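You operate a simulated robot arm through the tools that you are given. There is no shell and no other tool.

You are at the controls of a simulated robot arm. One attempt, no reset.

Task
Set the three collars on the tape bar to the spacing card.
Fine: free the bar clamp first and clamp the bar again when all three stand at about their marks. Where these are worked on the way, their far stop is far enough and under half their travel is too little: bar clamp.
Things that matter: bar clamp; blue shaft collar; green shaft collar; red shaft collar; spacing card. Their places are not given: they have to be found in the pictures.

It is judged by the outcome, as a careful person would: the job done as asked, and still so three seconds after it is handed in. It fails if anything else is knocked over, pushed out of place, dropped, spilled or broken.

Robot
A 6-joint arm with a fingered hand, fixed in place. Base frame: the origin is at the foot of the arm, x ahead of it, y to its left, z up; the work surface is at about z = 840. Units: mm, degrees, N and s.
With the tool pointing down near the work surface it reaches from about 260 to 920 mm from the base axis. Its first joint turns from -166.0 to 166.0 degrees. Payload 5 kg.
The tool frame sits at the grasp point between the pads (the TCP): z along the fingers, y along the line on which they close. The tips reach 37 mm beyond it. The gripper opens to 124 mm. The gripper's body begins 43 mm behind the TCP. The gripper is a hand of 3 fingers: y runs from the thumb to the fingers, the wrist lies at [-21, -125, -215] in the tool frame.
Orientation is that of the tool frame in the base frame, as [roll, pitch, yaw] about the fixed x, y, z axes, in that order (R = Rz(yaw) Ry(pitch) Rx(roll)). With the fingers straight down and the wrist toward the robot, the tool's x, y and z point along [0, 1, 0], [1, 0, 0] and [0, 0, -1] of the base frame.

Tools
- The arm moves only by the tool drive_tool. Its argument "moves" is one flat list of numbers, 6 for each row, row after row: the shift along the base's x, y, z in cm, then the turn, a rotation vector about the base's x, y, z in degrees. In form: [x, y, z, ax, ay, az, x, y, z, ax, ay, az, ...]. A call has 1 to 20 rows; each row is the pose to reach, as a shift and turn from the pose commanded when the call began. Rows are played at 5 a second. More than 50 mm and 8.6 degrees between two rows, and nothing of the call is played. A pose out of reach is approached as far as the arm can. The call stops where the force on the tool passes 70 N (or 10 N more than at its start, if that is more) or the arm is blocked; 0.2 s more then pass. In this call time passes only in rows, and 0.2 s behind the last. The reply holds the time, the measured pose of the TCP, the force on the tool along the base axes, the opening and the grip force, in the units named above and with some noise, with the torque about the TCP (base axes, N m) and any sound that the robot's microphone picked up, and new pictures: "views" is both (left out), scene, wrist or none.
- Cameras (640 x 400 px; columns grow to the right, rows downward): "scene" is fixed at [401.2, -650.1, 1503.7]; the picture's right is [0.65, -0.76, 0.00], its down [-0.56, -0.48, -0.68] and it looks along [0.52, 0.44, -0.73] (base axes); focal length 318 px, centre (320, 200). "wrist" rides on the gripper at [72, -104, -154] in the tool frame; the picture's right is [-0.83, 0.26, -0.49], its down [-0.51, -0.72, 0.47] and it looks along [-0.23, 0.64, 0.73] (tool axes); focal length 243 px, centre (320, 200).
- finger_targets(index, middle, thumb_bend, thumb_turn): sets how far each is bent, from 0 (flat) to 100 (curled in); at 30 the hand is open as for a grip, at 70 the pads meet at the TCP. One left out holds its place. A second passes; each finger stops where it meets its share of the squeeze, and holds until it gets a number again. It is the only way to open and close the hand. It gives what a move gives, with no picture; readings hold the bend of each and the force on the fingers (four entries, about 0 where the hand has none), thumb and palm. thumb_turn goes from beside the hand (0) to across from the fingers (100), as for a grip.
- measure_at(camera, pixels): there is no depth. For up to 12 entries [column, row, z] of the newest picture of that camera ("zoom" is the newest enlarged one), the place [x, y] in the base frame at which the ray of that pixel passes the height z, good to about 2 mm. The clock stands still meanwhile.
- enlarge(camera, box): a new picture of the part [left, top, right, bottom] of that camera's present view, enlarged. The clock stands still meanwhile.
- sign_off(): hands the job in; it is judged then, once.

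Unless the task says otherwise, let go and move clear before handing in.

The tools are called as name(argument=value, ...) on one line, values as JSON. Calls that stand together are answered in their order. drive_tool: Moves the arm, as the interface text tells. Its arguments: {"type":"object","properties":{"moves":{"type":"array","items":{"type":"number"}},"views":{"type":"string","enum":["both","scene","wrist","none"]}},"required":["moves"]} The other tools are called the same way: finger_targets (index, middle, thumb_bend, thumb_turn) moves the fingers one by one; measure_at (camera, pixels) gives the place at which the rays of pixels pass given heights; enlarge (camera, box) takes an enlarged picture of a part of a camera's view; sign_off () hands the job in.

At the start:

```text
clock: 0.0
tool_pos: [684.1, -292.5, 1181.6]
orientation: [180.0, 0.0, 90.1]
ft_force: [-0.1, 1.0, 0.4]
ft_torque: [-0.01, 0.0, -0.01]
finger_gap: 123.6
finger_force: 0.0
shape: jaw
bend: [30.0, 30.0, 30.0, 98.0]
finger forces: [0.1, 0.1, 0.0, 0.0, 0.1, 0.1]
```

scene: 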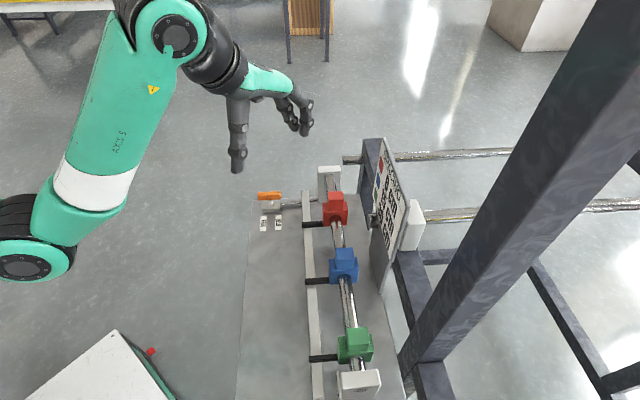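
wrist: 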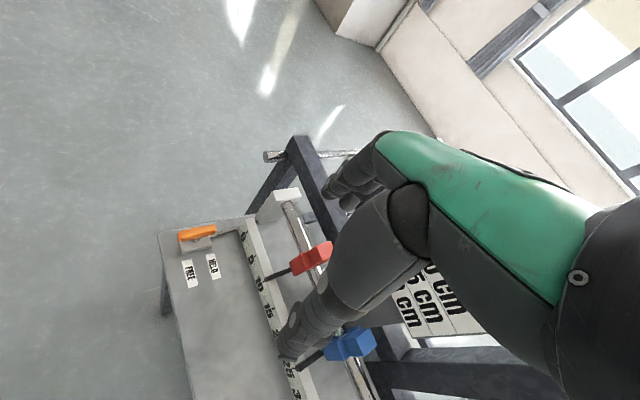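

The scene shows three collars (red at 335,208; blue at 343,265; green at 355,345) on a bar with a tape at its left, an orange clamp lever near (270,197) with FREE/HELD labels, and a card at (390,205). I'll enlarge these areas to read them.

enlarge(camera="scene", box=[350, 130, 430, 280])

enlarge(camera="scene", box=[240, 160, 400, 260])

enlarge(camera="scene", box=[280, 220, 400, 400])

enlarge(camera="wrist", box=[160, 180, 480, 400])

```text
2.67 times, centred on (390, 205) of scene
```

zoom: 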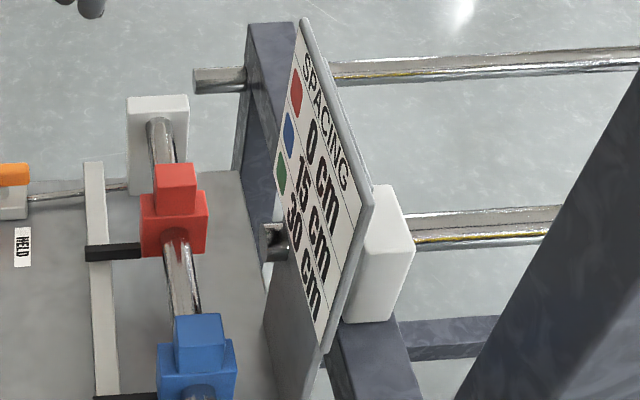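

```text
4.00 times, centred on (320, 210) of scene
```

zoom: 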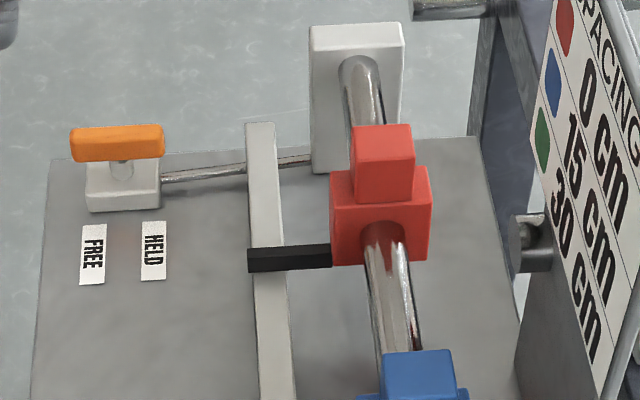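

```text
2.22 times, centred on (340, 310) of scene
```

zoom: 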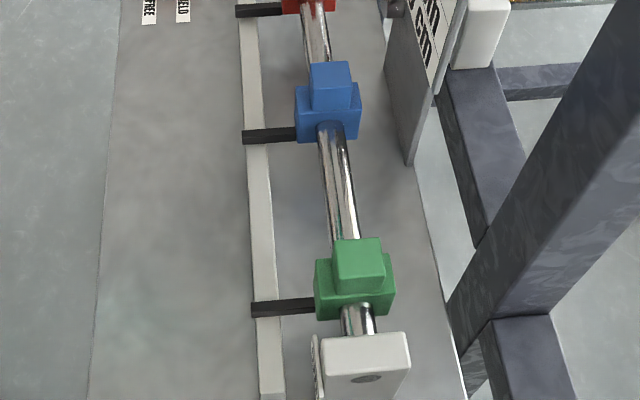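

```text
1.82 times, centred on (320, 290) of wrist
```

zoom: 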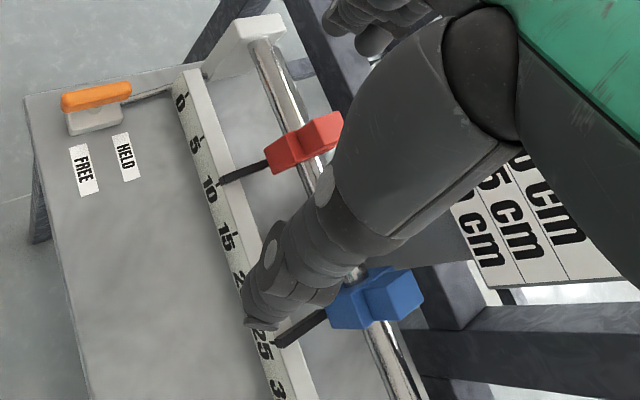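

The card reads red 0 cm, blue 15 cm, green 30 cm; the tape runs from 0 near the far post (0 at (180,100) in the wrist zoom), red now near 10, blue near 25. I'll measure the main points' places in the scene at likely heights.

measure_at(camera="scene", pixels=[[252, 200, 840], [236, 399, 840], [263, 223, 840], [278, 223, 840], [304, 196, 840], [318, 395, 840], [270, 196, 880], [336, 200, 900], [343, 255, 900], [355, 335, 900], [329, 170, 900], [358, 380, 900]])

measure_at(camera="wrist", pixels=[[190, 272, 840], [213, 265, 840], [160, 233, 840], [243, 231, 840], [198, 233, 880], [255, 230, 860], [262, 272, 860], [279, 318, 860], [296, 372, 860], [318, 255, 920], [350, 340, 920]])

```text
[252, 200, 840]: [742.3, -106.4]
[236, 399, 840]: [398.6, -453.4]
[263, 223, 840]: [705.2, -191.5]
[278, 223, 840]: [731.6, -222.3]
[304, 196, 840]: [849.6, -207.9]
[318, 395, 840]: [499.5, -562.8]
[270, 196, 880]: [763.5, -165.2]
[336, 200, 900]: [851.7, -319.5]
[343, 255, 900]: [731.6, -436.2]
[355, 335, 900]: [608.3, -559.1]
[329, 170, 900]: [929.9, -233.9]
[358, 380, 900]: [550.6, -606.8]
```

```text
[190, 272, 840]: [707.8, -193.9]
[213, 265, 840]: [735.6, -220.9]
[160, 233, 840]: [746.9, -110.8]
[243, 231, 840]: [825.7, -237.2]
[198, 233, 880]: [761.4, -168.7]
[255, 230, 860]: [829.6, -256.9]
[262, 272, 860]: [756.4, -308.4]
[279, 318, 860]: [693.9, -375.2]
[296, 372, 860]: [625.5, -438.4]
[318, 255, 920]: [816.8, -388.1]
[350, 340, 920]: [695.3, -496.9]
```

The wrist and scene rays agree on the labels at z=840 (FREE about (706,-192), HELD about (733,-222)), so the bar runs at 45°. I'll look closely at the clamp handle in both cameras to learn how it moves.

enlarge(camera="scene", box=[246, 180, 302, 240])

enlarge(camera="wrist", box=[150, 205, 250, 295])

enlarge(camera="wrist", box=[220, 180, 340, 290])

```text
6.67 times, centred on (274, 210) of scene
```

zoom: 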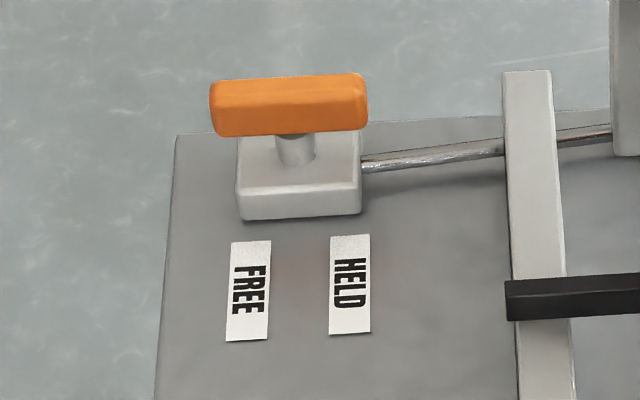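

```text
4.44 times, centred on (200, 250) of wrist
```

zoom: 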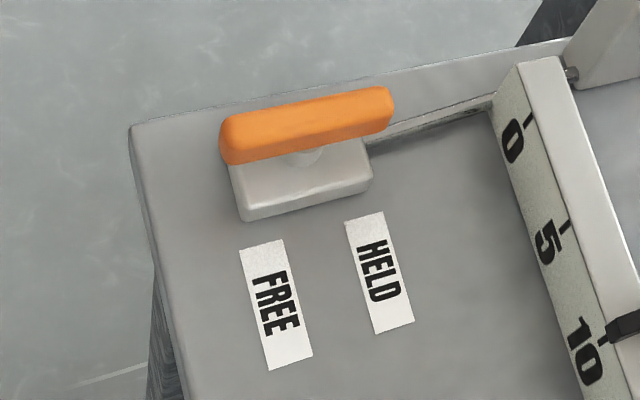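

```text
3.64 times, centred on (280, 235) of wrist
```

zoom: 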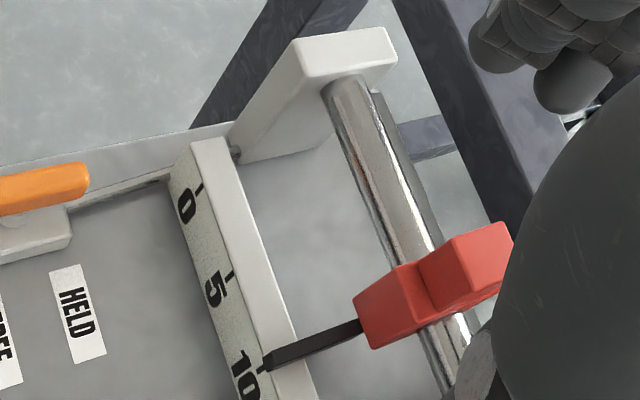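

The handle is an orange T-bar on a short stem over a white base, level and parallel to the FREE–HELD line; its motion isn't obvious yet. I'll triangulate the rail, ticks and collar using the present zoom (wrist) at two heights.

measure_at(camera="zoom", pixels=[[200, 187, 860], [232, 272, 860], [264, 366, 860], [191, 145, 860], [225, 138, 860], [300, 45, 900], [388, 28, 900], [397, 62, 900], [303, 80, 900], [390, 262, 900], [420, 275, 900], [500, 222, 900]])

measure_at(camera="scene", pixels=[[303.5, 191, 860], [311, 190.5, 860], [302, 222, 860], [302, 279, 860], [308, 356, 860], [317, 168, 900], [340, 167, 900], [316, 165, 900], [342, 191, 900], [323, 191, 900], [341, 250, 900], [346, 320, 900]])

```text
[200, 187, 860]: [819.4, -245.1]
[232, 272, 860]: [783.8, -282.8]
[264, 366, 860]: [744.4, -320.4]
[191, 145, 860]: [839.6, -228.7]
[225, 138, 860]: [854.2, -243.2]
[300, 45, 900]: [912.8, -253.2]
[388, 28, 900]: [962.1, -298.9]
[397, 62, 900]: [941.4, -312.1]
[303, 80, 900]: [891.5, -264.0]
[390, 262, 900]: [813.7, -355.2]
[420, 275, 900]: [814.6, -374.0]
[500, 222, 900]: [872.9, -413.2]
```

```text
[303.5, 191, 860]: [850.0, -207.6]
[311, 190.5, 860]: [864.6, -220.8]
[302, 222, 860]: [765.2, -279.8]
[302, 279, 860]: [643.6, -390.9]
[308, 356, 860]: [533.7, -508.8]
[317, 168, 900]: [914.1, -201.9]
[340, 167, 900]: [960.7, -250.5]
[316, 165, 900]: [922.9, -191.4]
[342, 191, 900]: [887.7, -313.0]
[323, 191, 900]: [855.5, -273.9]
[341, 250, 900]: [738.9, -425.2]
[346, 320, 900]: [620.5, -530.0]
```

Rail top comes out near z≈889 and the ticks 0→10 are 100 mm apart along (-0.707,-0.707). I'll shift the hand in -y, staying high, so the card is no longer hidden by the thumb in the wrist view.

drive_tool(moves=[0, -4, 0, 0, 0, 0, 0, -8, 0, 0, 0, 0, 0, -12, 0, 0, 0, 0], views="both")

measure_at(camera="scene", pixels=[[405, 350, 840], [445, 350, 840], [405, 350, 780], [445, 350, 780], [384, 145, 1000], [376, 240, 900], [408, 220, 950], [384, 145, 1050]])

```text
clock: 0.8
tool_pos: [684.0, -413.7, 1182.5]
orientation: [180.0, 0.0, 90.1]
ft_force: [0.1, -0.2, 0.0]
ft_torque: [-0.03, 0.0, 0.01]
finger_gap: 123.8
finger_force: 0.0
shape: jaw
bend: [30.0, 30.0, 30.0, 98.0]
finger forces: [0.0, 0.1, 0.0, 0.0, 0.0, 0.1]
```

scene: 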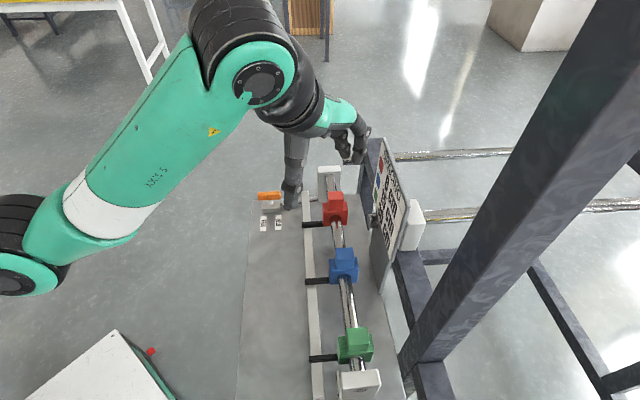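
wrist: 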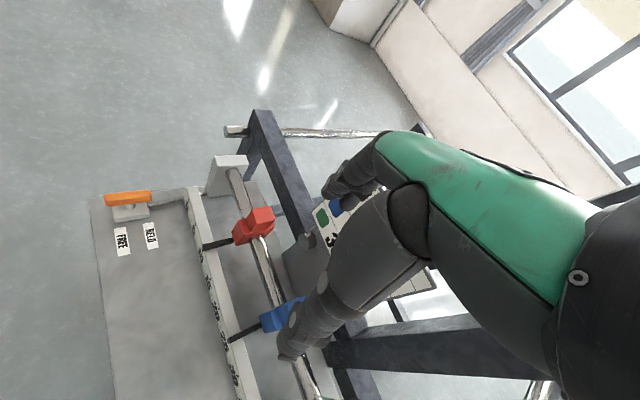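

```text
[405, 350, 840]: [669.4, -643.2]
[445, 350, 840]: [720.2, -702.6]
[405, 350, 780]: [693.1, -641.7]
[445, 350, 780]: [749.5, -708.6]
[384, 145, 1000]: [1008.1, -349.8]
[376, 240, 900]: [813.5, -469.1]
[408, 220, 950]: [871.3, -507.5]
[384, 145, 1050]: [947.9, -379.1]
```

Red collar and post now stand clear in the wrist view (red at 253,225; post at 228,175). I'll enlarge the red/blue area and tape.

enlarge(camera="wrist", box=[180, 140, 300, 260])

enlarge(camera="wrist", box=[190, 240, 340, 400])

enlarge(camera="wrist", box=[280, 170, 400, 280])

enlarge(camera="scene", box=[290, 310, 400, 400])

```text
3.33 times, centred on (240, 200) of wrist
```

zoom: 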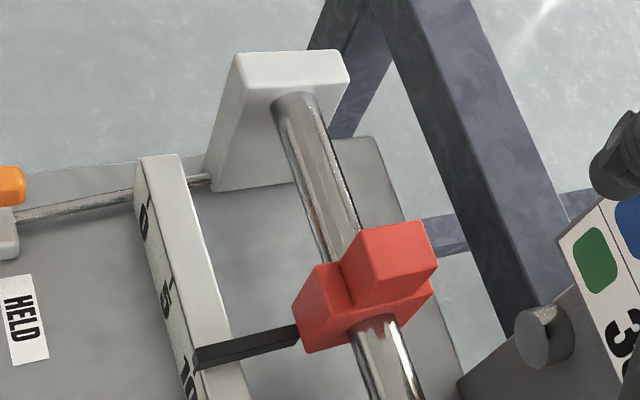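

```text
2.50 times, centred on (265, 320) of wrist
```

zoom: 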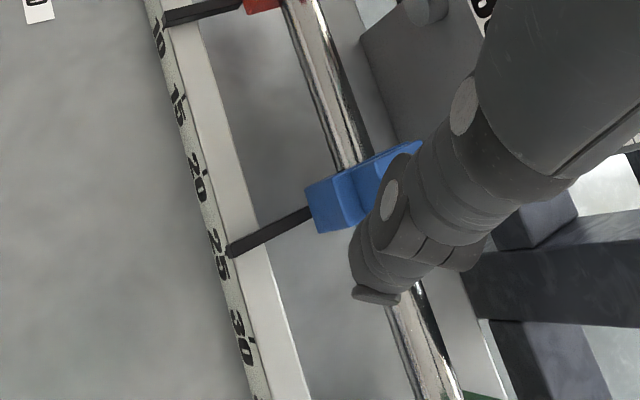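

```text
3.64 times, centred on (340, 225) of wrist
```

zoom: 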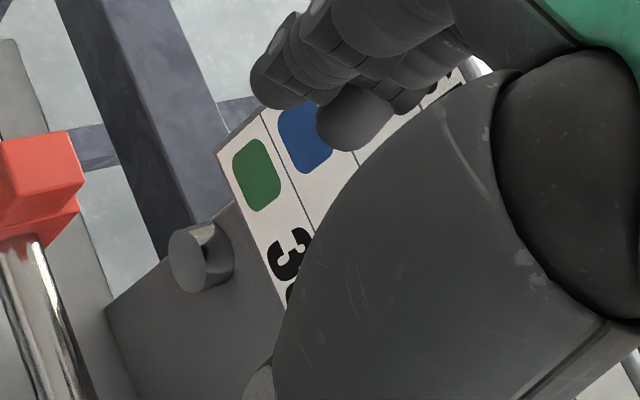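

```text
4.44 times, centred on (345, 355) of scene
```

zoom: 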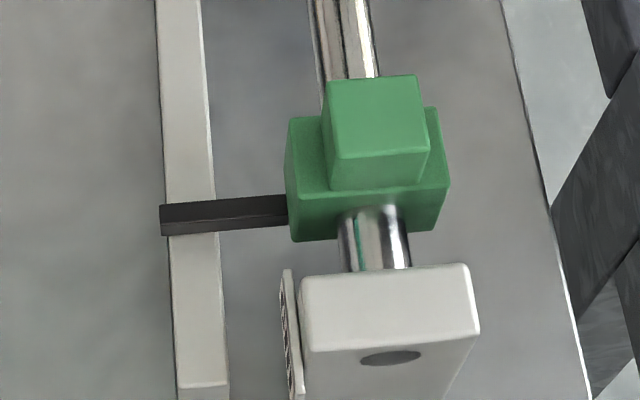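

Red's pointer is at the 10 tick, blue's near 25, and there is a thin plate on the near post's robot side (zoom 287,340). I'll move the hand to the right and turn it -45° about z so the wrist camera sees that plate, the green end of the tape and the card.

drive_tool(moves=[-2.5, -2.2, 0, 0, 0, -5.6, -5, -4.4, 0, 0, 0, -11.2, -7.5, -6.6, 0, 0, 0, -16.8, -10, -8.8, -2, 0, 0, -22.4, -13, -11.2, -5, 0, 0, -28, -16, -14, -8, 0, 0, -33.6, -19, -16.5, -11, 0, 0, -39.2, -21.5, -19, -13, 0, 0, -45], views="both")

```text
refused: row 6 steps farther than a row can; nothing moved
```

drive_tool(moves=[-2.5, -2.2, 0, 0, 0, -5.6, -5, -4.4, 0, 0, 0, -11.2, -7.5, -6.6, 0, 0, 0, -16.8, -10, -8.8, -2, 0, 0, -22.4, -12.5, -11, -4.5, 0, 0, -28, -15, -13.2, -7, 0, 0, -33.6, -17.5, -15.5, -9.5, 0, 0, -39.2, -20, -17.5, -12, 0, 0, -45], views="both")

```text
clock: 2.6
tool_pos: [482.5, -589.7, 1061.4]
orientation: [-180.0, 0.0, 44.8]
ft_force: [-0.3, -0.6, -0.1]
ft_torque: [-0.01, 0.0, 0.01]
finger_gap: 123.8
finger_force: 0.0
shape: jaw
bend: [30.0, 30.0, 30.0, 98.0]
finger forces: [0.0, 0.0, 0.0, 0.0, 0.0, 0.0]
```

scene: 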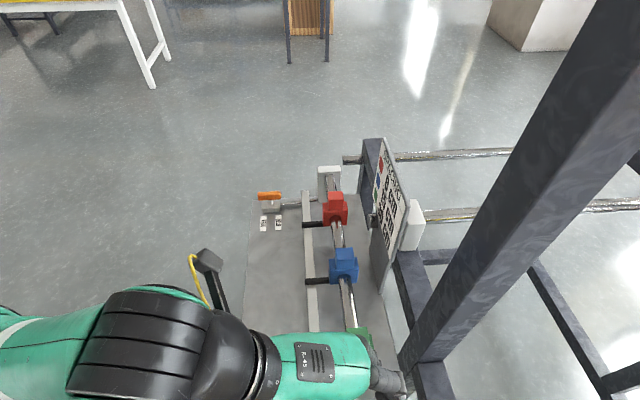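
wrist: 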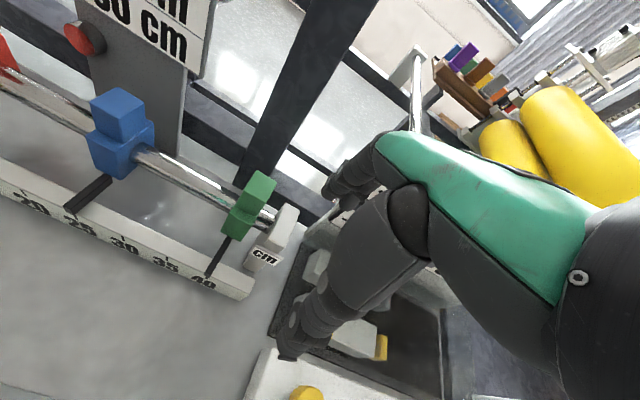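

The plate only says "cm", and green's pointer is near 40. I'll enlarge to read blue and green pointers exactly.

enlarge(camera="wrist", box=[0, 160, 160, 260])

enlarge(camera="wrist", box=[140, 160, 300, 310])

enlarge(camera="wrist", box=[60, 0, 240, 110])

```text
4.00 times, centred on (80, 210) of wrist
```

zoom: 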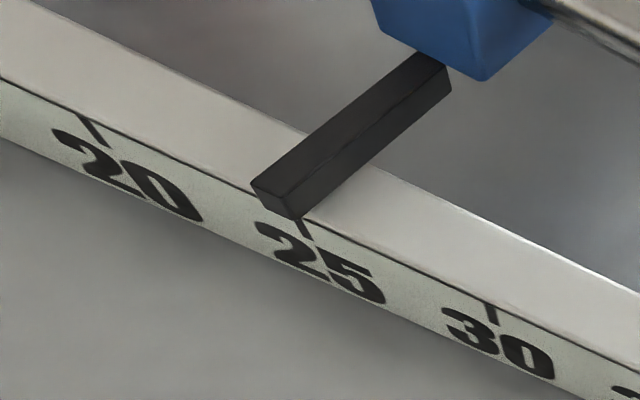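

```text
2.67 times, centred on (220, 235) of wrist
```

zoom: 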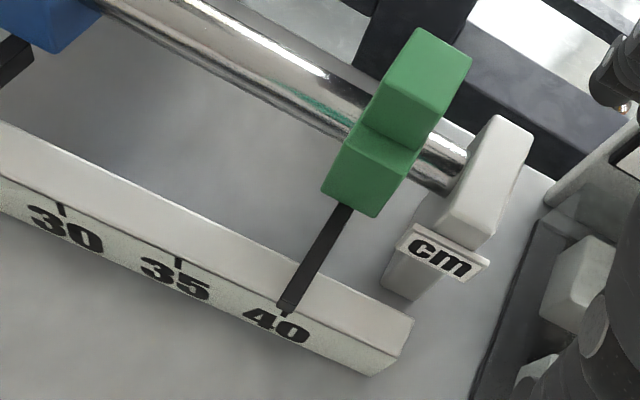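

```text
3.56 times, centred on (150, 55) of wrist
```

zoom: 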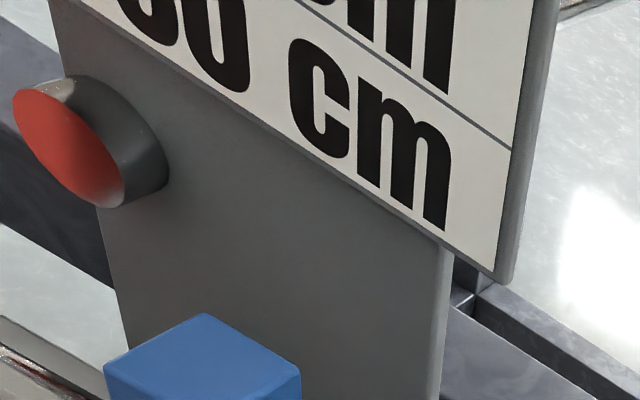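

The lamp on the panel is red, the plate reads "cm", and pointers stand at about 10, 25 and 40, so the card's marks 0/15/30 mean each moves 10 cm toward the 0 end. I'll check that the red collar can physically reach 0, measuring the post and collar in the scene.

enlarge(camera="scene", box=[290, 155, 370, 235])

measure_at(camera="scene", pixels=[[318.75, 173.75, 900], [318.75, 173.75, 940], [341.25, 172, 900], [341.25, 172, 940]])

measure_at(camera="wrist", pixels=[[287, 205, 900], [273.5, 246, 900], [200, 284, 889], [114, 255, 889], [68, 212, 889], [100, 95, 940], [145, 115, 940]])

```text
5.00 times, centred on (330, 195) of scene
```

zoom: 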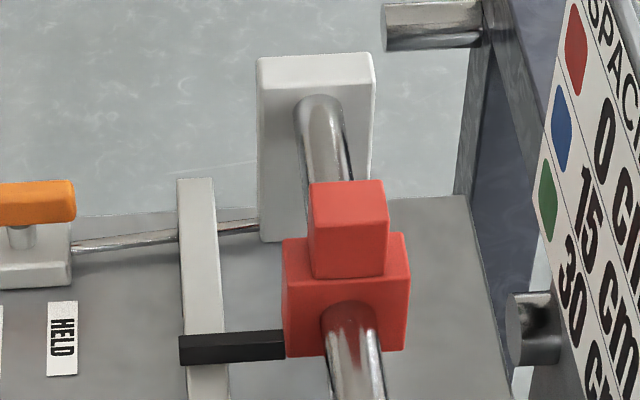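

```text
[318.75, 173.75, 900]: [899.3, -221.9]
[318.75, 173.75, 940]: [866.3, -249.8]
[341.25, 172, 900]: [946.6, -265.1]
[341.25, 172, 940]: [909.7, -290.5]
```

```text
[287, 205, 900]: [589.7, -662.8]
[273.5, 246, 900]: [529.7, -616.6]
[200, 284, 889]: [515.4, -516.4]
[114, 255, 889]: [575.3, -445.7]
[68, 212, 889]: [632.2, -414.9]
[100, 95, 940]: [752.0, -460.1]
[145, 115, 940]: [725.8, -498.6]
```

Post's near face is at about L=421 along the bar axis and the 0 tick at L≈397, so the red collar can just sit at 0. Next I'll bring the wrist camera near the orange handle (759.8,-169.3, z≈886) to understand its motion.

drive_tool(moves=[1.8, 4.1, 0, 0, 0, 0, 3.5, 8.2, 0, 0, 0, 0, 5.3, 12.4, 0, 0, 0, 0, 7.1, 16.5, 0, 0, 0, 0, 8.8, 20.6, 0, 0, 0, 0, 10.6, 24.7, 0, 0, 0, 0, 12.4, 28.8, 0, 0, 0, 0, 14.1, 32.9, -2, 0, 0, 0, 15.9, 37, -4.5, 0, 0, 0, 17.6, 41, -6.5, 0, 0, 0], views="both")

```text
refused: row 9 steps farther than a row can; nothing moved
```

drive_tool(moves=[1.8, 4.1, 0, 0, 0, 0, 3.5, 8.2, 0, 0, 0, 0, 5.3, 12.4, 0, 0, 0, 0, 7.1, 16.5, 0, 0, 0, 0, 8.8, 20.6, 0, 0, 0, 0, 10.6, 24.7, 0, 0, 0, 0, 12.4, 28.8, -0.5, 0, 0, 0, 14.1, 32.9, -2.2, 0, 0, 0, 15.9, 37, -4.0, 0, 0, 0, 17.6, 41, -5.8, 0, 0, 0], views="both")

```text
clock: 4.8
tool_pos: [657.4, -176.9, 1004.5]
orientation: [179.9, 0.0, 45.0]
ft_force: [-0.3, -0.2, -0.7]
ft_torque: [0.05, 0.0, -0.03]
finger_gap: 123.6
finger_force: 0.0
shape: jaw
bend: [30.0, 30.0, 30.0, 97.0]
finger forces: [0.0, 0.0, 0.0, 0.0, 0.0, 0.0]
```

scene: 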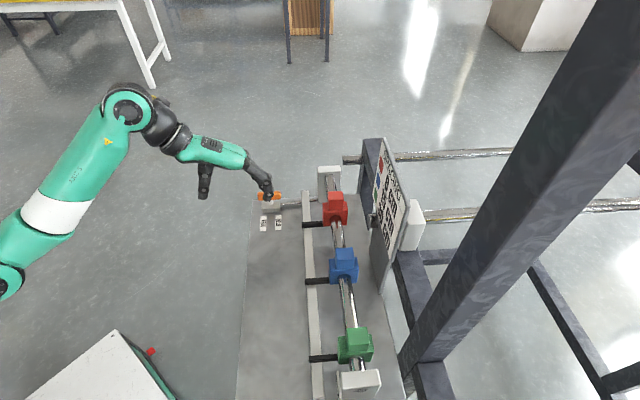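
wrist: 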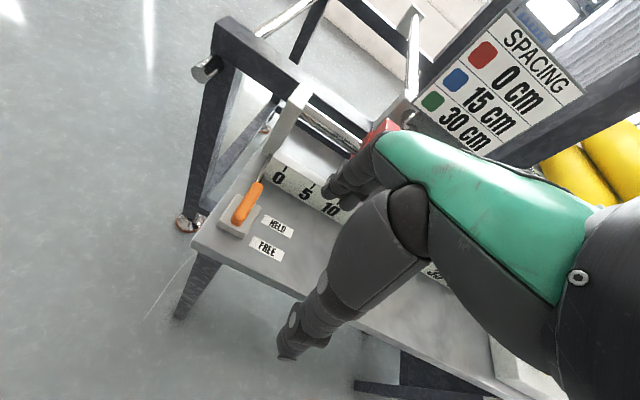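

The card is now readable: red 0 cm, blue 15 cm, green 30 cm. I'll enlarge the handle at (245,210) in the wrist view.

enlarge(camera="wrist", box=[190, 160, 320, 270])

enlarge(camera="wrist", box=[400, 10, 600, 160])

```text
3.64 times, centred on (255, 215) of wrist
```

zoom: 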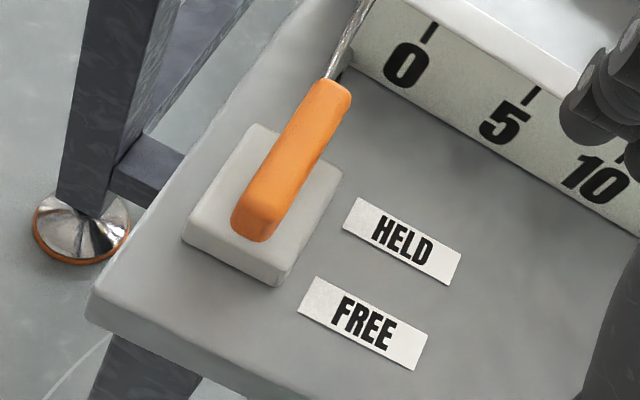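

```text
2.67 times, centred on (500, 85) of wrist
```

zoom: 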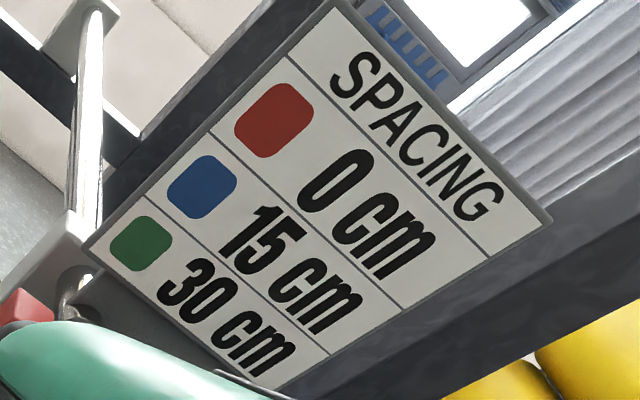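

Handle is a straight bar on a round stem, aligned along the HELD–FREE direction. I'll check whether it is tilted (rocker) by triangulating its two ends in both cameras.

measure_at(camera="wrist", pixels=[[241.6, 221.9, 880], [241.6, 221.9, 900], [263.2, 184.8, 880], [263.2, 184.8, 900], [236, 215.5, 880], [259, 181, 880]])

measure_at(camera="scene", pixels=[[257.9, 200.5, 880], [257.9, 200.5, 900], [281.0, 199.5, 880], [281.0, 199.5, 900], [257.5, 192, 880], [280.3, 190.8, 880]])

```text
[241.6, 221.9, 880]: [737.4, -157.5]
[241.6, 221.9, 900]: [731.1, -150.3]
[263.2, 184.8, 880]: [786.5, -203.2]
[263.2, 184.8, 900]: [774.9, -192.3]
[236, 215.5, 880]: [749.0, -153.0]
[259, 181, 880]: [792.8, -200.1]
```

```text
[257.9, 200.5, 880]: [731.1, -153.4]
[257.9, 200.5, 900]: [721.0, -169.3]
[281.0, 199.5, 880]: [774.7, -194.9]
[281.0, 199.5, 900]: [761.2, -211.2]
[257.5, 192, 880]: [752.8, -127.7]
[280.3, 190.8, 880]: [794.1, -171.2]
```

The handle ends come out level (about z 882–886 underside), so it looks like a turn handle on a round stem. I'll measure its base's top height before gripping.

measure_at(camera="wrist", pixels=[[261.3, 206.2, 860], [261.3, 206.2, 880], [244.8, 232, 860], [244.8, 232, 880]])

measure_at(camera="scene", pixels=[[280, 207.75, 860], [280, 207.75, 880], [261.6, 208.8, 860], [261.6, 208.8, 880]])

```text
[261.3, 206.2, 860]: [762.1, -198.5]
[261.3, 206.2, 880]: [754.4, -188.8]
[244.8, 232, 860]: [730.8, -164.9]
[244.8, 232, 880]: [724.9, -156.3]
```

```text
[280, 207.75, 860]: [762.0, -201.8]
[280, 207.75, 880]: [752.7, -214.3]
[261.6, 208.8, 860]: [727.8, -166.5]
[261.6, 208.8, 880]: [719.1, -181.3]
```

Base top is about z=858, handle roughly z 880–898 centred at F=657, L=418 → (760,-169). I'll move over it at height and turn the hand to yaw 135 so the fingers straddle the bar.

drive_tool(moves=[1, 0, 0, 0, 0, 8.2, 2, 0, 0, 0, 0, 16.4, 3, 0, 0, 0, 0, 24.6, 4, 0, 0, 0, 0, 32.8, 5, 0, 0, 0, 0, 41, 6, 0, 0, 0, 0, 49.2, 7, 0.2, 0, 0, 0, 57.4, 8, 0.4, 0, 0, 0, 65.6, 9, 0.6, 0, 0, 0, 73.8, 10, 0.8, 0, 0, 0, 82, 10.3, 0.8, 0, 0, 0, 90], views="both")

```text
clock: 7.2
tool_pos: [761.8, -171.2, 1004.2]
orientation: [180.0, 0.0, 135.1]
ft_force: [0.3, 1.2, -0.2]
ft_torque: [-0.02, -0.01, 0.01]
finger_gap: 123.9
finger_force: 0.2
shape: jaw
bend: [30.0, 30.0, 30.0, 97.0]
finger forces: [0.0, 0.0, 0.0, 0.1, 0.0, 0.1]
```

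scene: 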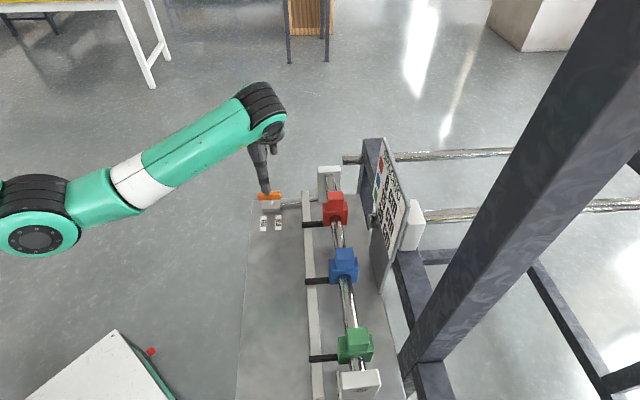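
wrist: 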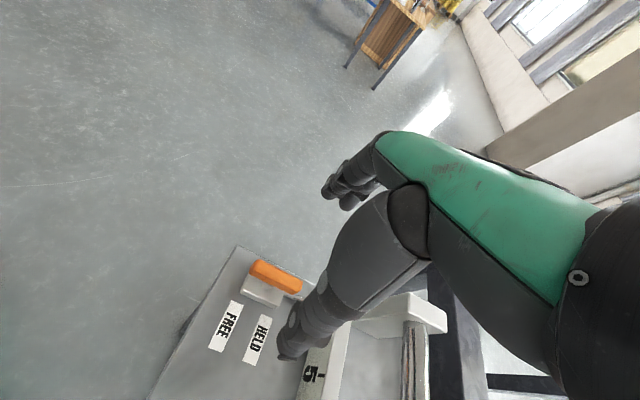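

The handle shows at (275,277), just where a point straight below the TCP should appear. I'll go down to z≈907 with the hand open.

drive_tool(moves=[-0.1, 0.1, -4, 0, 0, 0, -0.1, 0.2, -7, 0, 0, 0, -0.1, 0.2, -9.7, 0, 0, 0], views="both")

enlarge(camera="scene", box=[230, 140, 320, 240])

```text
clock: 8.0
tool_pos: [764.5, -168.6, 907.4]
orientation: [-180.0, 0.0, 135.1]
ft_force: [0.2, -1.1, -0.3]
ft_torque: [0.04, 0.02, -0.01]
finger_gap: 123.8
finger_force: 0.1
shape: jaw
bend: [30.0, 30.0, 30.0, 97.0]
finger forces: [0.0, 0.0, 0.0, 0.0, 0.0, 0.0]
```

scene: 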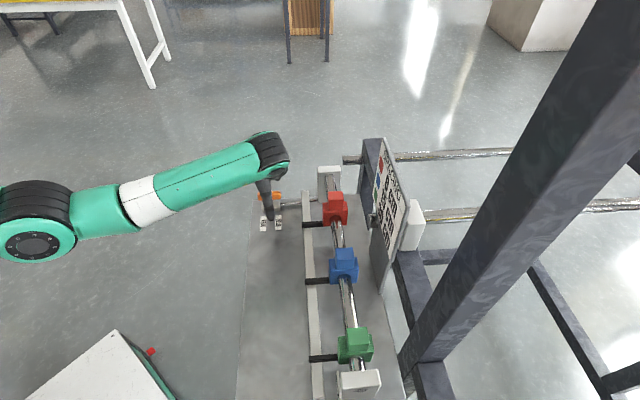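
wrist: 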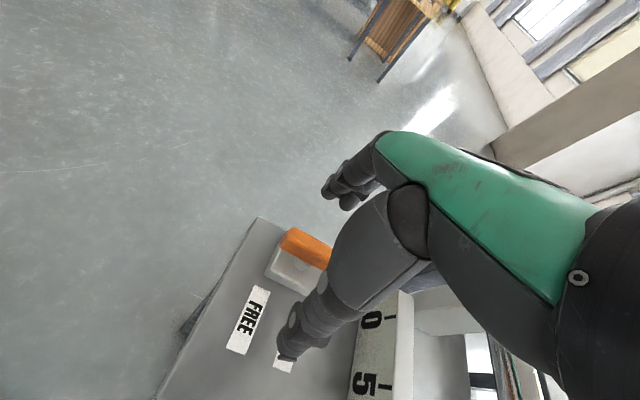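

```text
4.00 times, centred on (275, 190) of scene
```

zoom: 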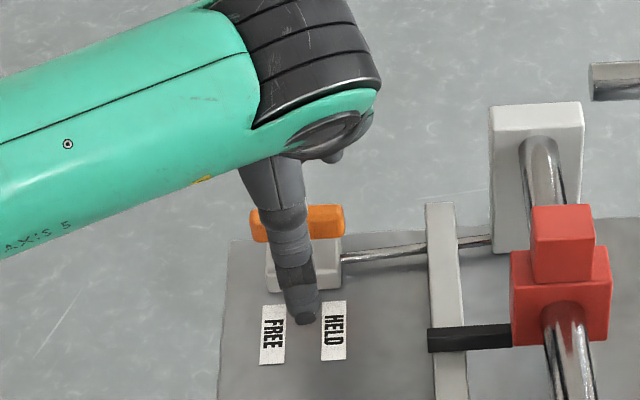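

The thumb is in front of the bar between the labels and the fingers are beyond it; TCP is centred on the handle. I'll close the fingers on it.

finger_targets(index=66, middle=66, thumb_bend=66)

```text
clock: 9.0
tool_pos: [763.7, -168.2, 907.3]
orientation: [-180.0, 0.1, 135.1]
ft_force: [-2.4, -2.8, -0.6]
ft_torque: [-0.03, 0.07, -0.01]
finger_gap: 23.0
finger_force: 1.8
shape: fingers
bend: [66.0, 66.0, 64.0, 97.0]
finger forces: [0.0, 0.0, 0.0, 0.0, 3.3, 0.0]
```

The thumb touches the handle (3.3 N, reaction along -L) while the fingers are still free at 66. I'll close the fingers further.

finger_targets(index=76, middle=76, thumb_bend=66)

drive_tool(moves=[0, 0, 0, 0, 0, 0], views="both")

```text
clock: 10.0
tool_pos: [763.9, -168.7, 906.4]
orientation: [180.0, -0.2, 134.9]
ft_force: [11.5, 12.3, -8.9]
ft_torque: [0.26, -0.21, 0.08]
finger_gap: 16.6
finger_force: 12.9
shape: fingers
bend: [74.0, 74.0, 63.0, 97.0]
finger forces: [10.2, 10.3, 0.0, 0.0, 3.8, 0.1]
```

```text
clock: 10.4
tool_pos: [763.5, -169.8, 906.9]
orientation: [180.0, 0.0, 135.0]
ft_force: [11.1, 13.7, -9.3]
ft_torque: [0.34, -0.21, 0.1]
finger_gap: 16.1
finger_force: 12.3
shape: fingers
bend: [74.0, 74.0, 63.0, 97.0]
finger forces: [10.4, 10.5, 0.0, 0.1, 3.7, 0.0]
```

scene: 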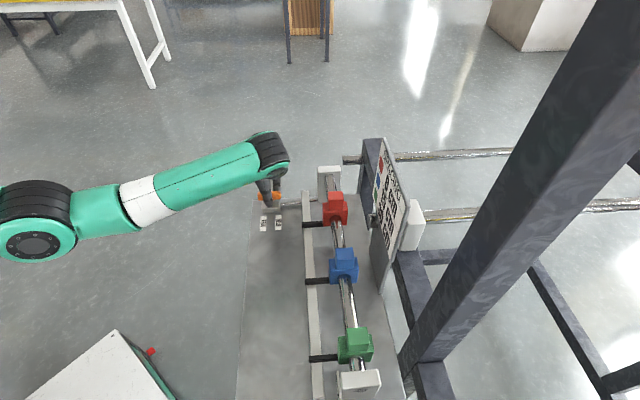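
wrist: 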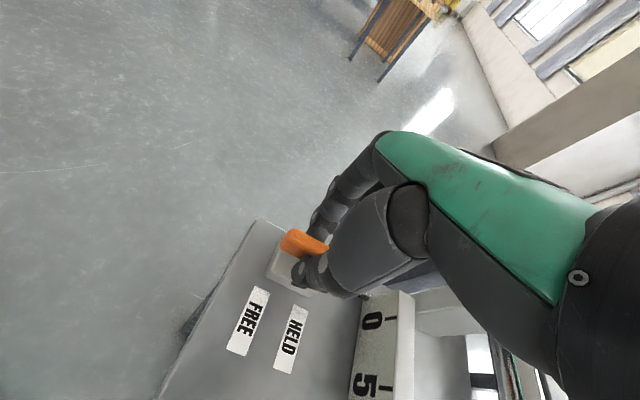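

The bar is gripped (fingers 10 N each, thumb 4 N) and does not slide sideways. I'll test a small twist about z, first clockwise 6°.

drive_tool(moves=[0, 0, 0, 0, 0, -3, 0, 0, 0, 0, 0, -6], views="wrist")

```text
clock: 11.0
tool_pos: [764.4, -168.3, 907.7]
orientation: [-180.0, 0.0, 129.0]
ft_force: [13.4, 13.0, -9.6]
ft_torque: [0.23, -0.24, 0.24]
finger_gap: 16.1
finger_force: 14.0
shape: fingers
bend: [74.0, 74.0, 63.0, 98.0]
finger forces: [9.4, 14.1, 0.1, 0.0, 4.6, 0.0]
```

wrist: 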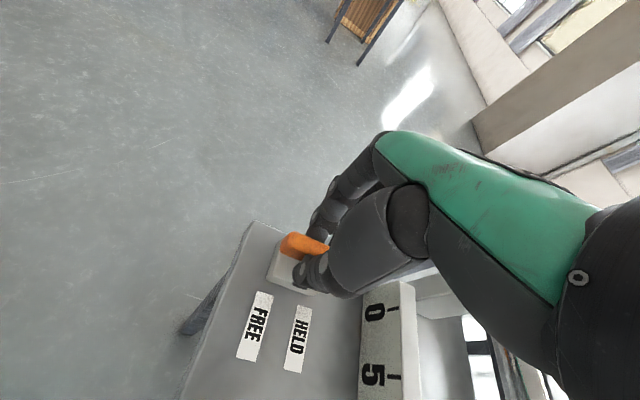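

enlarge(camera="wrist", box=[230, 200, 350, 300])

enlarge(camera="scene", box=[240, 170, 300, 220])

```text
4.00 times, centred on (290, 250) of wrist
```

zoom: 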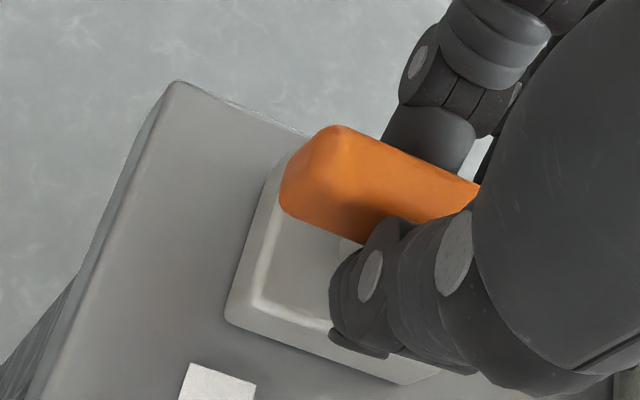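

```text
8.00 times, centred on (270, 195) of scene
```

zoom: 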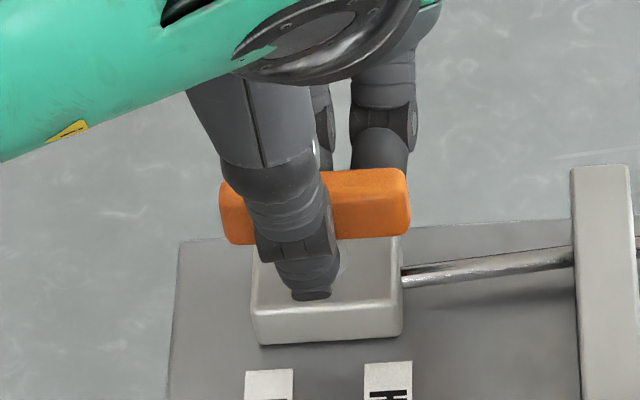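

The handle still looks parallel to its base after 6°, with only 0.24 Nm. I'll twist further clockwise to see whether it gives.

drive_tool(moves=[0, 0, 0, 0, 0, -4, 0, 0, 0, 0, 0, -8], views="wrist")

enlarge(camera="wrist", box=[230, 200, 350, 300])

enlarge(camera="scene", box=[240, 170, 300, 220])

```text
clock: 11.6
tool_pos: [763.7, -166.4, 907.4]
orientation: [179.9, -0.1, 121.0]
ft_force: [14.7, 11.9, -7.1]
ft_torque: [0.17, -0.33, 0.32]
finger_gap: 16.3
finger_force: 14.8
shape: fingers
bend: [74.0, 74.0, 63.0, 99.0]
finger forces: [8.5, 15.6, 0.0, 0.0, 5.5, 0.0]
```

wrist: 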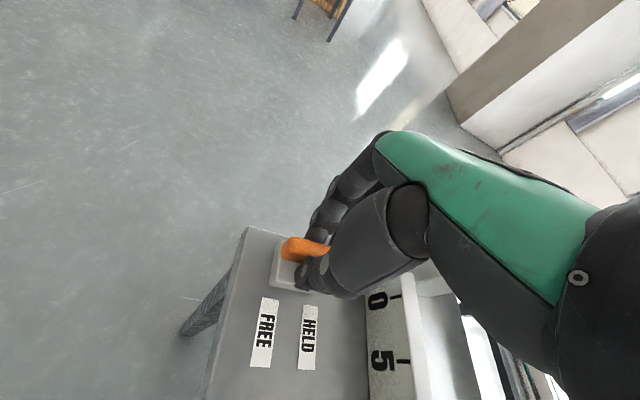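

```text
4.00 times, centred on (290, 250) of wrist
```

zoom: 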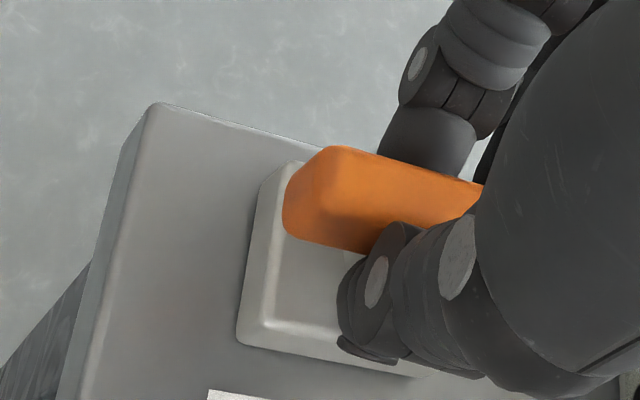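

```text
8.00 times, centred on (270, 195) of scene
```

zoom: 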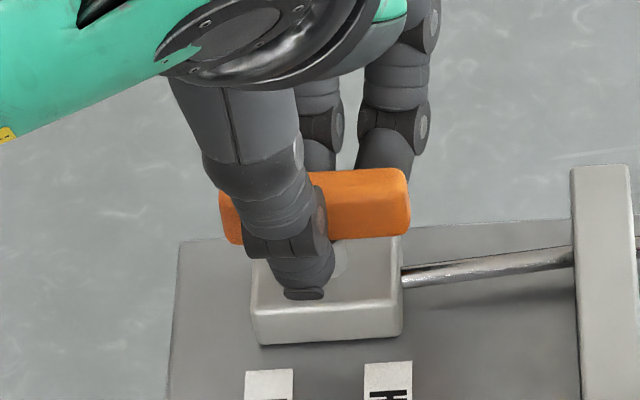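

The scene zoom shows the handle unmoved for 14° clockwise. I'll turn back and 10° the other way.

drive_tool(moves=[0, 0, 0, 0, 0, 7, 0, 0, 0, 0, 0, 14, 0, 0, 0, 0, 0, 20, 0, 0, 0, 0, 0, 26], views="wrist")

enlarge(camera="wrist", box=[230, 200, 350, 300])

enlarge(camera="scene", box=[240, 170, 300, 220])

```text
clock: 12.6
tool_pos: [763.6, -167.3, 907.5]
orientation: [179.9, 0.1, 147.1]
ft_force: [21.8, 10.3, -6.4]
ft_torque: [0.3, -0.43, -0.05]
finger_gap: 16.9
finger_force: 13.2
shape: fingers
bend: [74.0, 74.0, 64.0, 97.0]
finger forces: [16.9, 8.1, 0.0, 0.1, 2.3, 0.0]
```

wrist: 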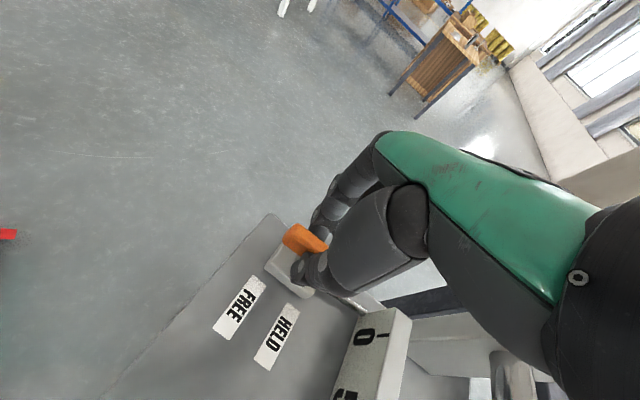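

```text
4.00 times, centred on (290, 250) of wrist
```

zoom: 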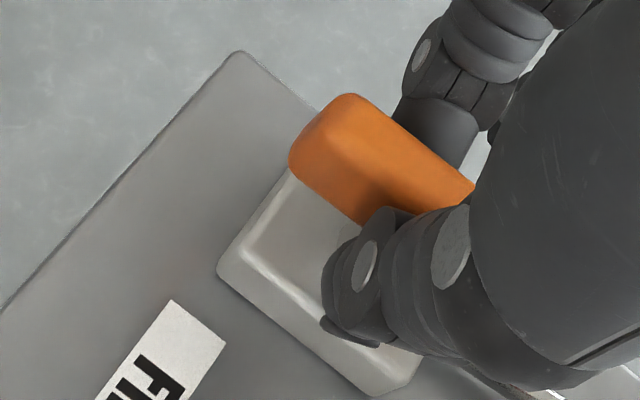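

```text
8.00 times, centred on (270, 195) of scene
```

zoom: 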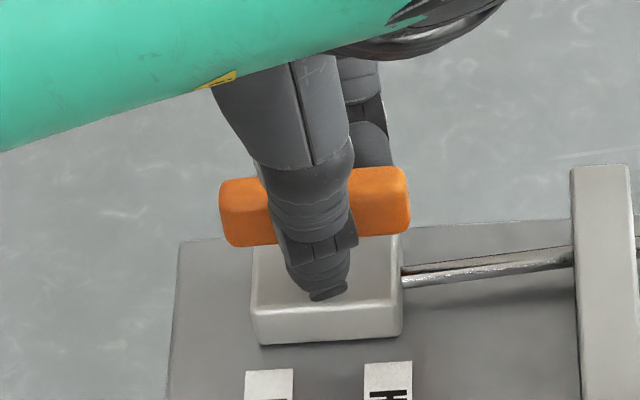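

Still unmoved for 12° the other way (index/middle only load differentially). I'll return the twist and test a pull along the FREE direction (-x,+y), small steps.

drive_tool(moves=[0, 0, 0, 0, 0, -6, 0, 0, 0, 0, 0, -12, -0.3, 0.3, 0, 0, 0, -12, -0.6, 0.6, 0, 0, 0, -12], views="wrist")

enlarge(camera="scene", box=[240, 170, 300, 220])

```text
clock: 13.6
tool_pos: [758.0, -162.0, 908.6]
orientation: [179.8, 0.3, 134.9]
ft_force: [29.9, 1.1, 0.9]
ft_torque: [-0.06, -0.67, 0.15]
finger_gap: 16.3
finger_force: 14.5
shape: fingers
bend: [75.0, 74.0, 63.0, 98.0]
finger forces: [12.2, 13.1, 0.0, 0.1, 4.0, 0.1]
```

wrist: 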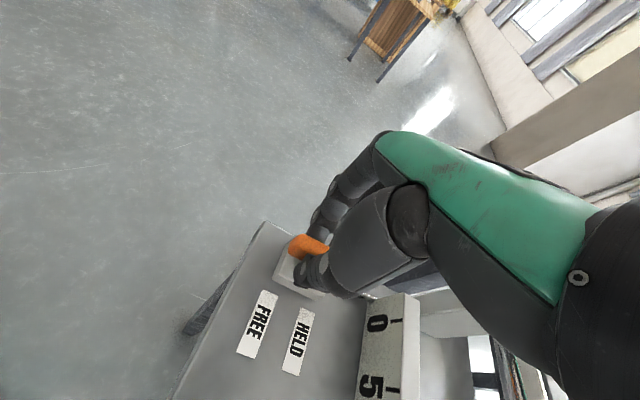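

```text
8.00 times, centred on (270, 195) of scene
```

zoom: 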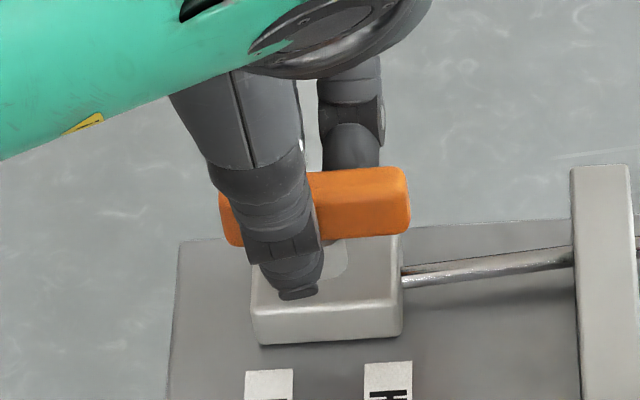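

The bar resisted about 20 N along -F without moving. I'll return and test a small lift, then a press.

drive_tool(moves=[0.3, -0.3, 0, 0, 0, 0, 0.6, -0.6, 0, 0, 0, 0, 0.6, -0.6, 0.3, 0, 0, 0, 0.6, -0.6, 0.6, 0, 0, 0], views="none")

enlarge(camera="scene", box=[240, 170, 300, 220])

```text
clock: 14.6
tool_pos: [761.3, -164.7, 910.8]
orientation: [-179.8, -0.3, 135.1]
ft_force: [3.7, 24.7, -12.7]
ft_torque: [0.57, -0.09, 0.04]
finger_gap: 16.6
finger_force: 13.2
shape: fingers
bend: [75.0, 74.0, 63.0, 97.0]
finger forces: [11.9, 11.8, 0.1, 0.0, 3.0, 0.0]
```

```text
8.00 times, centred on (270, 195) of scene
```

zoom: 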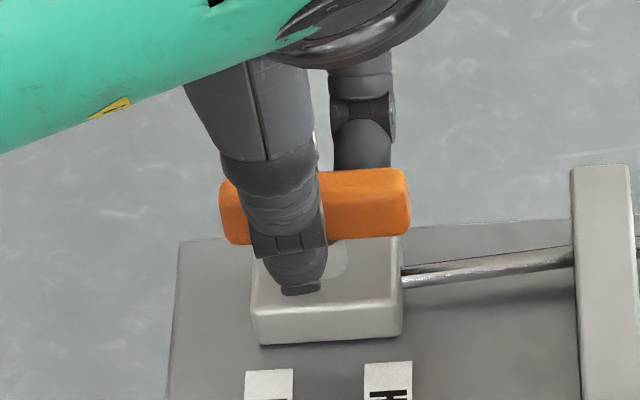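

No lift either (12 N and slipping). The grip at the centre gives little leverage, so I'll open a little, shift toward the near end of the bar and push there along ±L to turn it with a lever arm.

finger_targets(index=60, middle=60, thumb_bend=58)

drive_tool(moves=[-0.8, 0.8, -0.4, 0, 0, 0, -1.5, 1.3, -0.6, 0, 0, 0], views="both")

enlarge(camera="scene", box=[240, 170, 300, 220])

enlarge(camera="wrist", box=[230, 200, 350, 300])

```text
clock: 15.6
tool_pos: [763.1, -166.9, 913.1]
orientation: [-180.0, 0.0, 135.0]
ft_force: [-0.2, 0.0, -0.3]
ft_torque: [-0.01, -0.01, 0.01]
finger_gap: 40.7
finger_force: 0.0
shape: fingers
bend: [60.0, 60.0, 57.0, 97.0]
finger forces: [0.0, 0.0, 0.0, 0.0, 0.0, 0.1]
```

```text
clock: 16.2
tool_pos: [748.3, -155.1, 907.6]
orientation: [179.9, 0.0, 135.0]
ft_force: [0.7, 0.9, 0.0]
ft_torque: [0.02, 0.02, 0.0]
finger_gap: 41.0
finger_force: 0.0
shape: fingers
bend: [60.0, 60.0, 57.0, 97.0]
finger forces: [0.0, 0.0, 0.1, 0.1, 0.1, 0.0]
```

scene: 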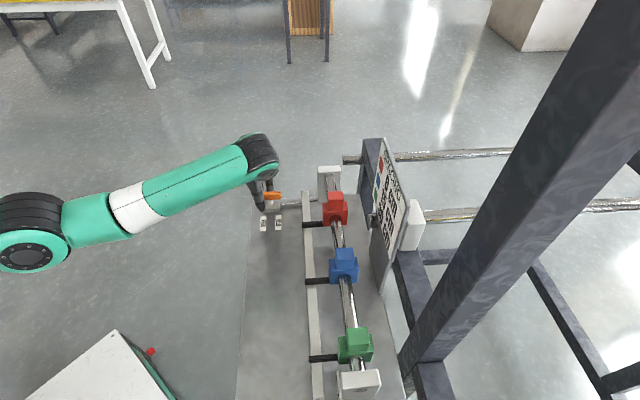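
wrist: 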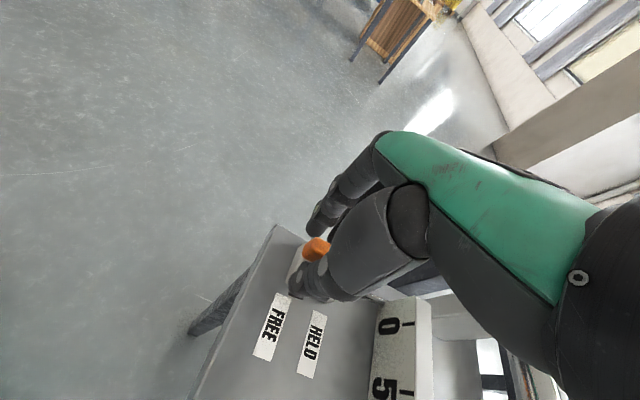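

```text
8.00 times, centred on (270, 195) of scene
```

zoom: 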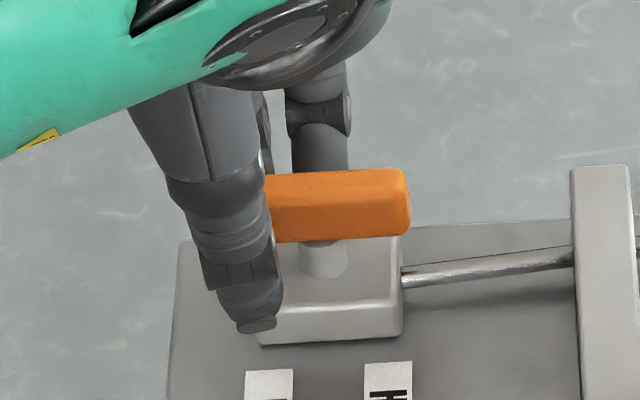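

```text
4.00 times, centred on (290, 250) of wrist
```

zoom: 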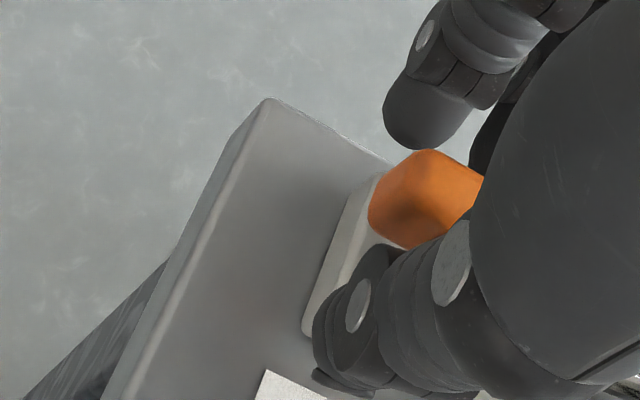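

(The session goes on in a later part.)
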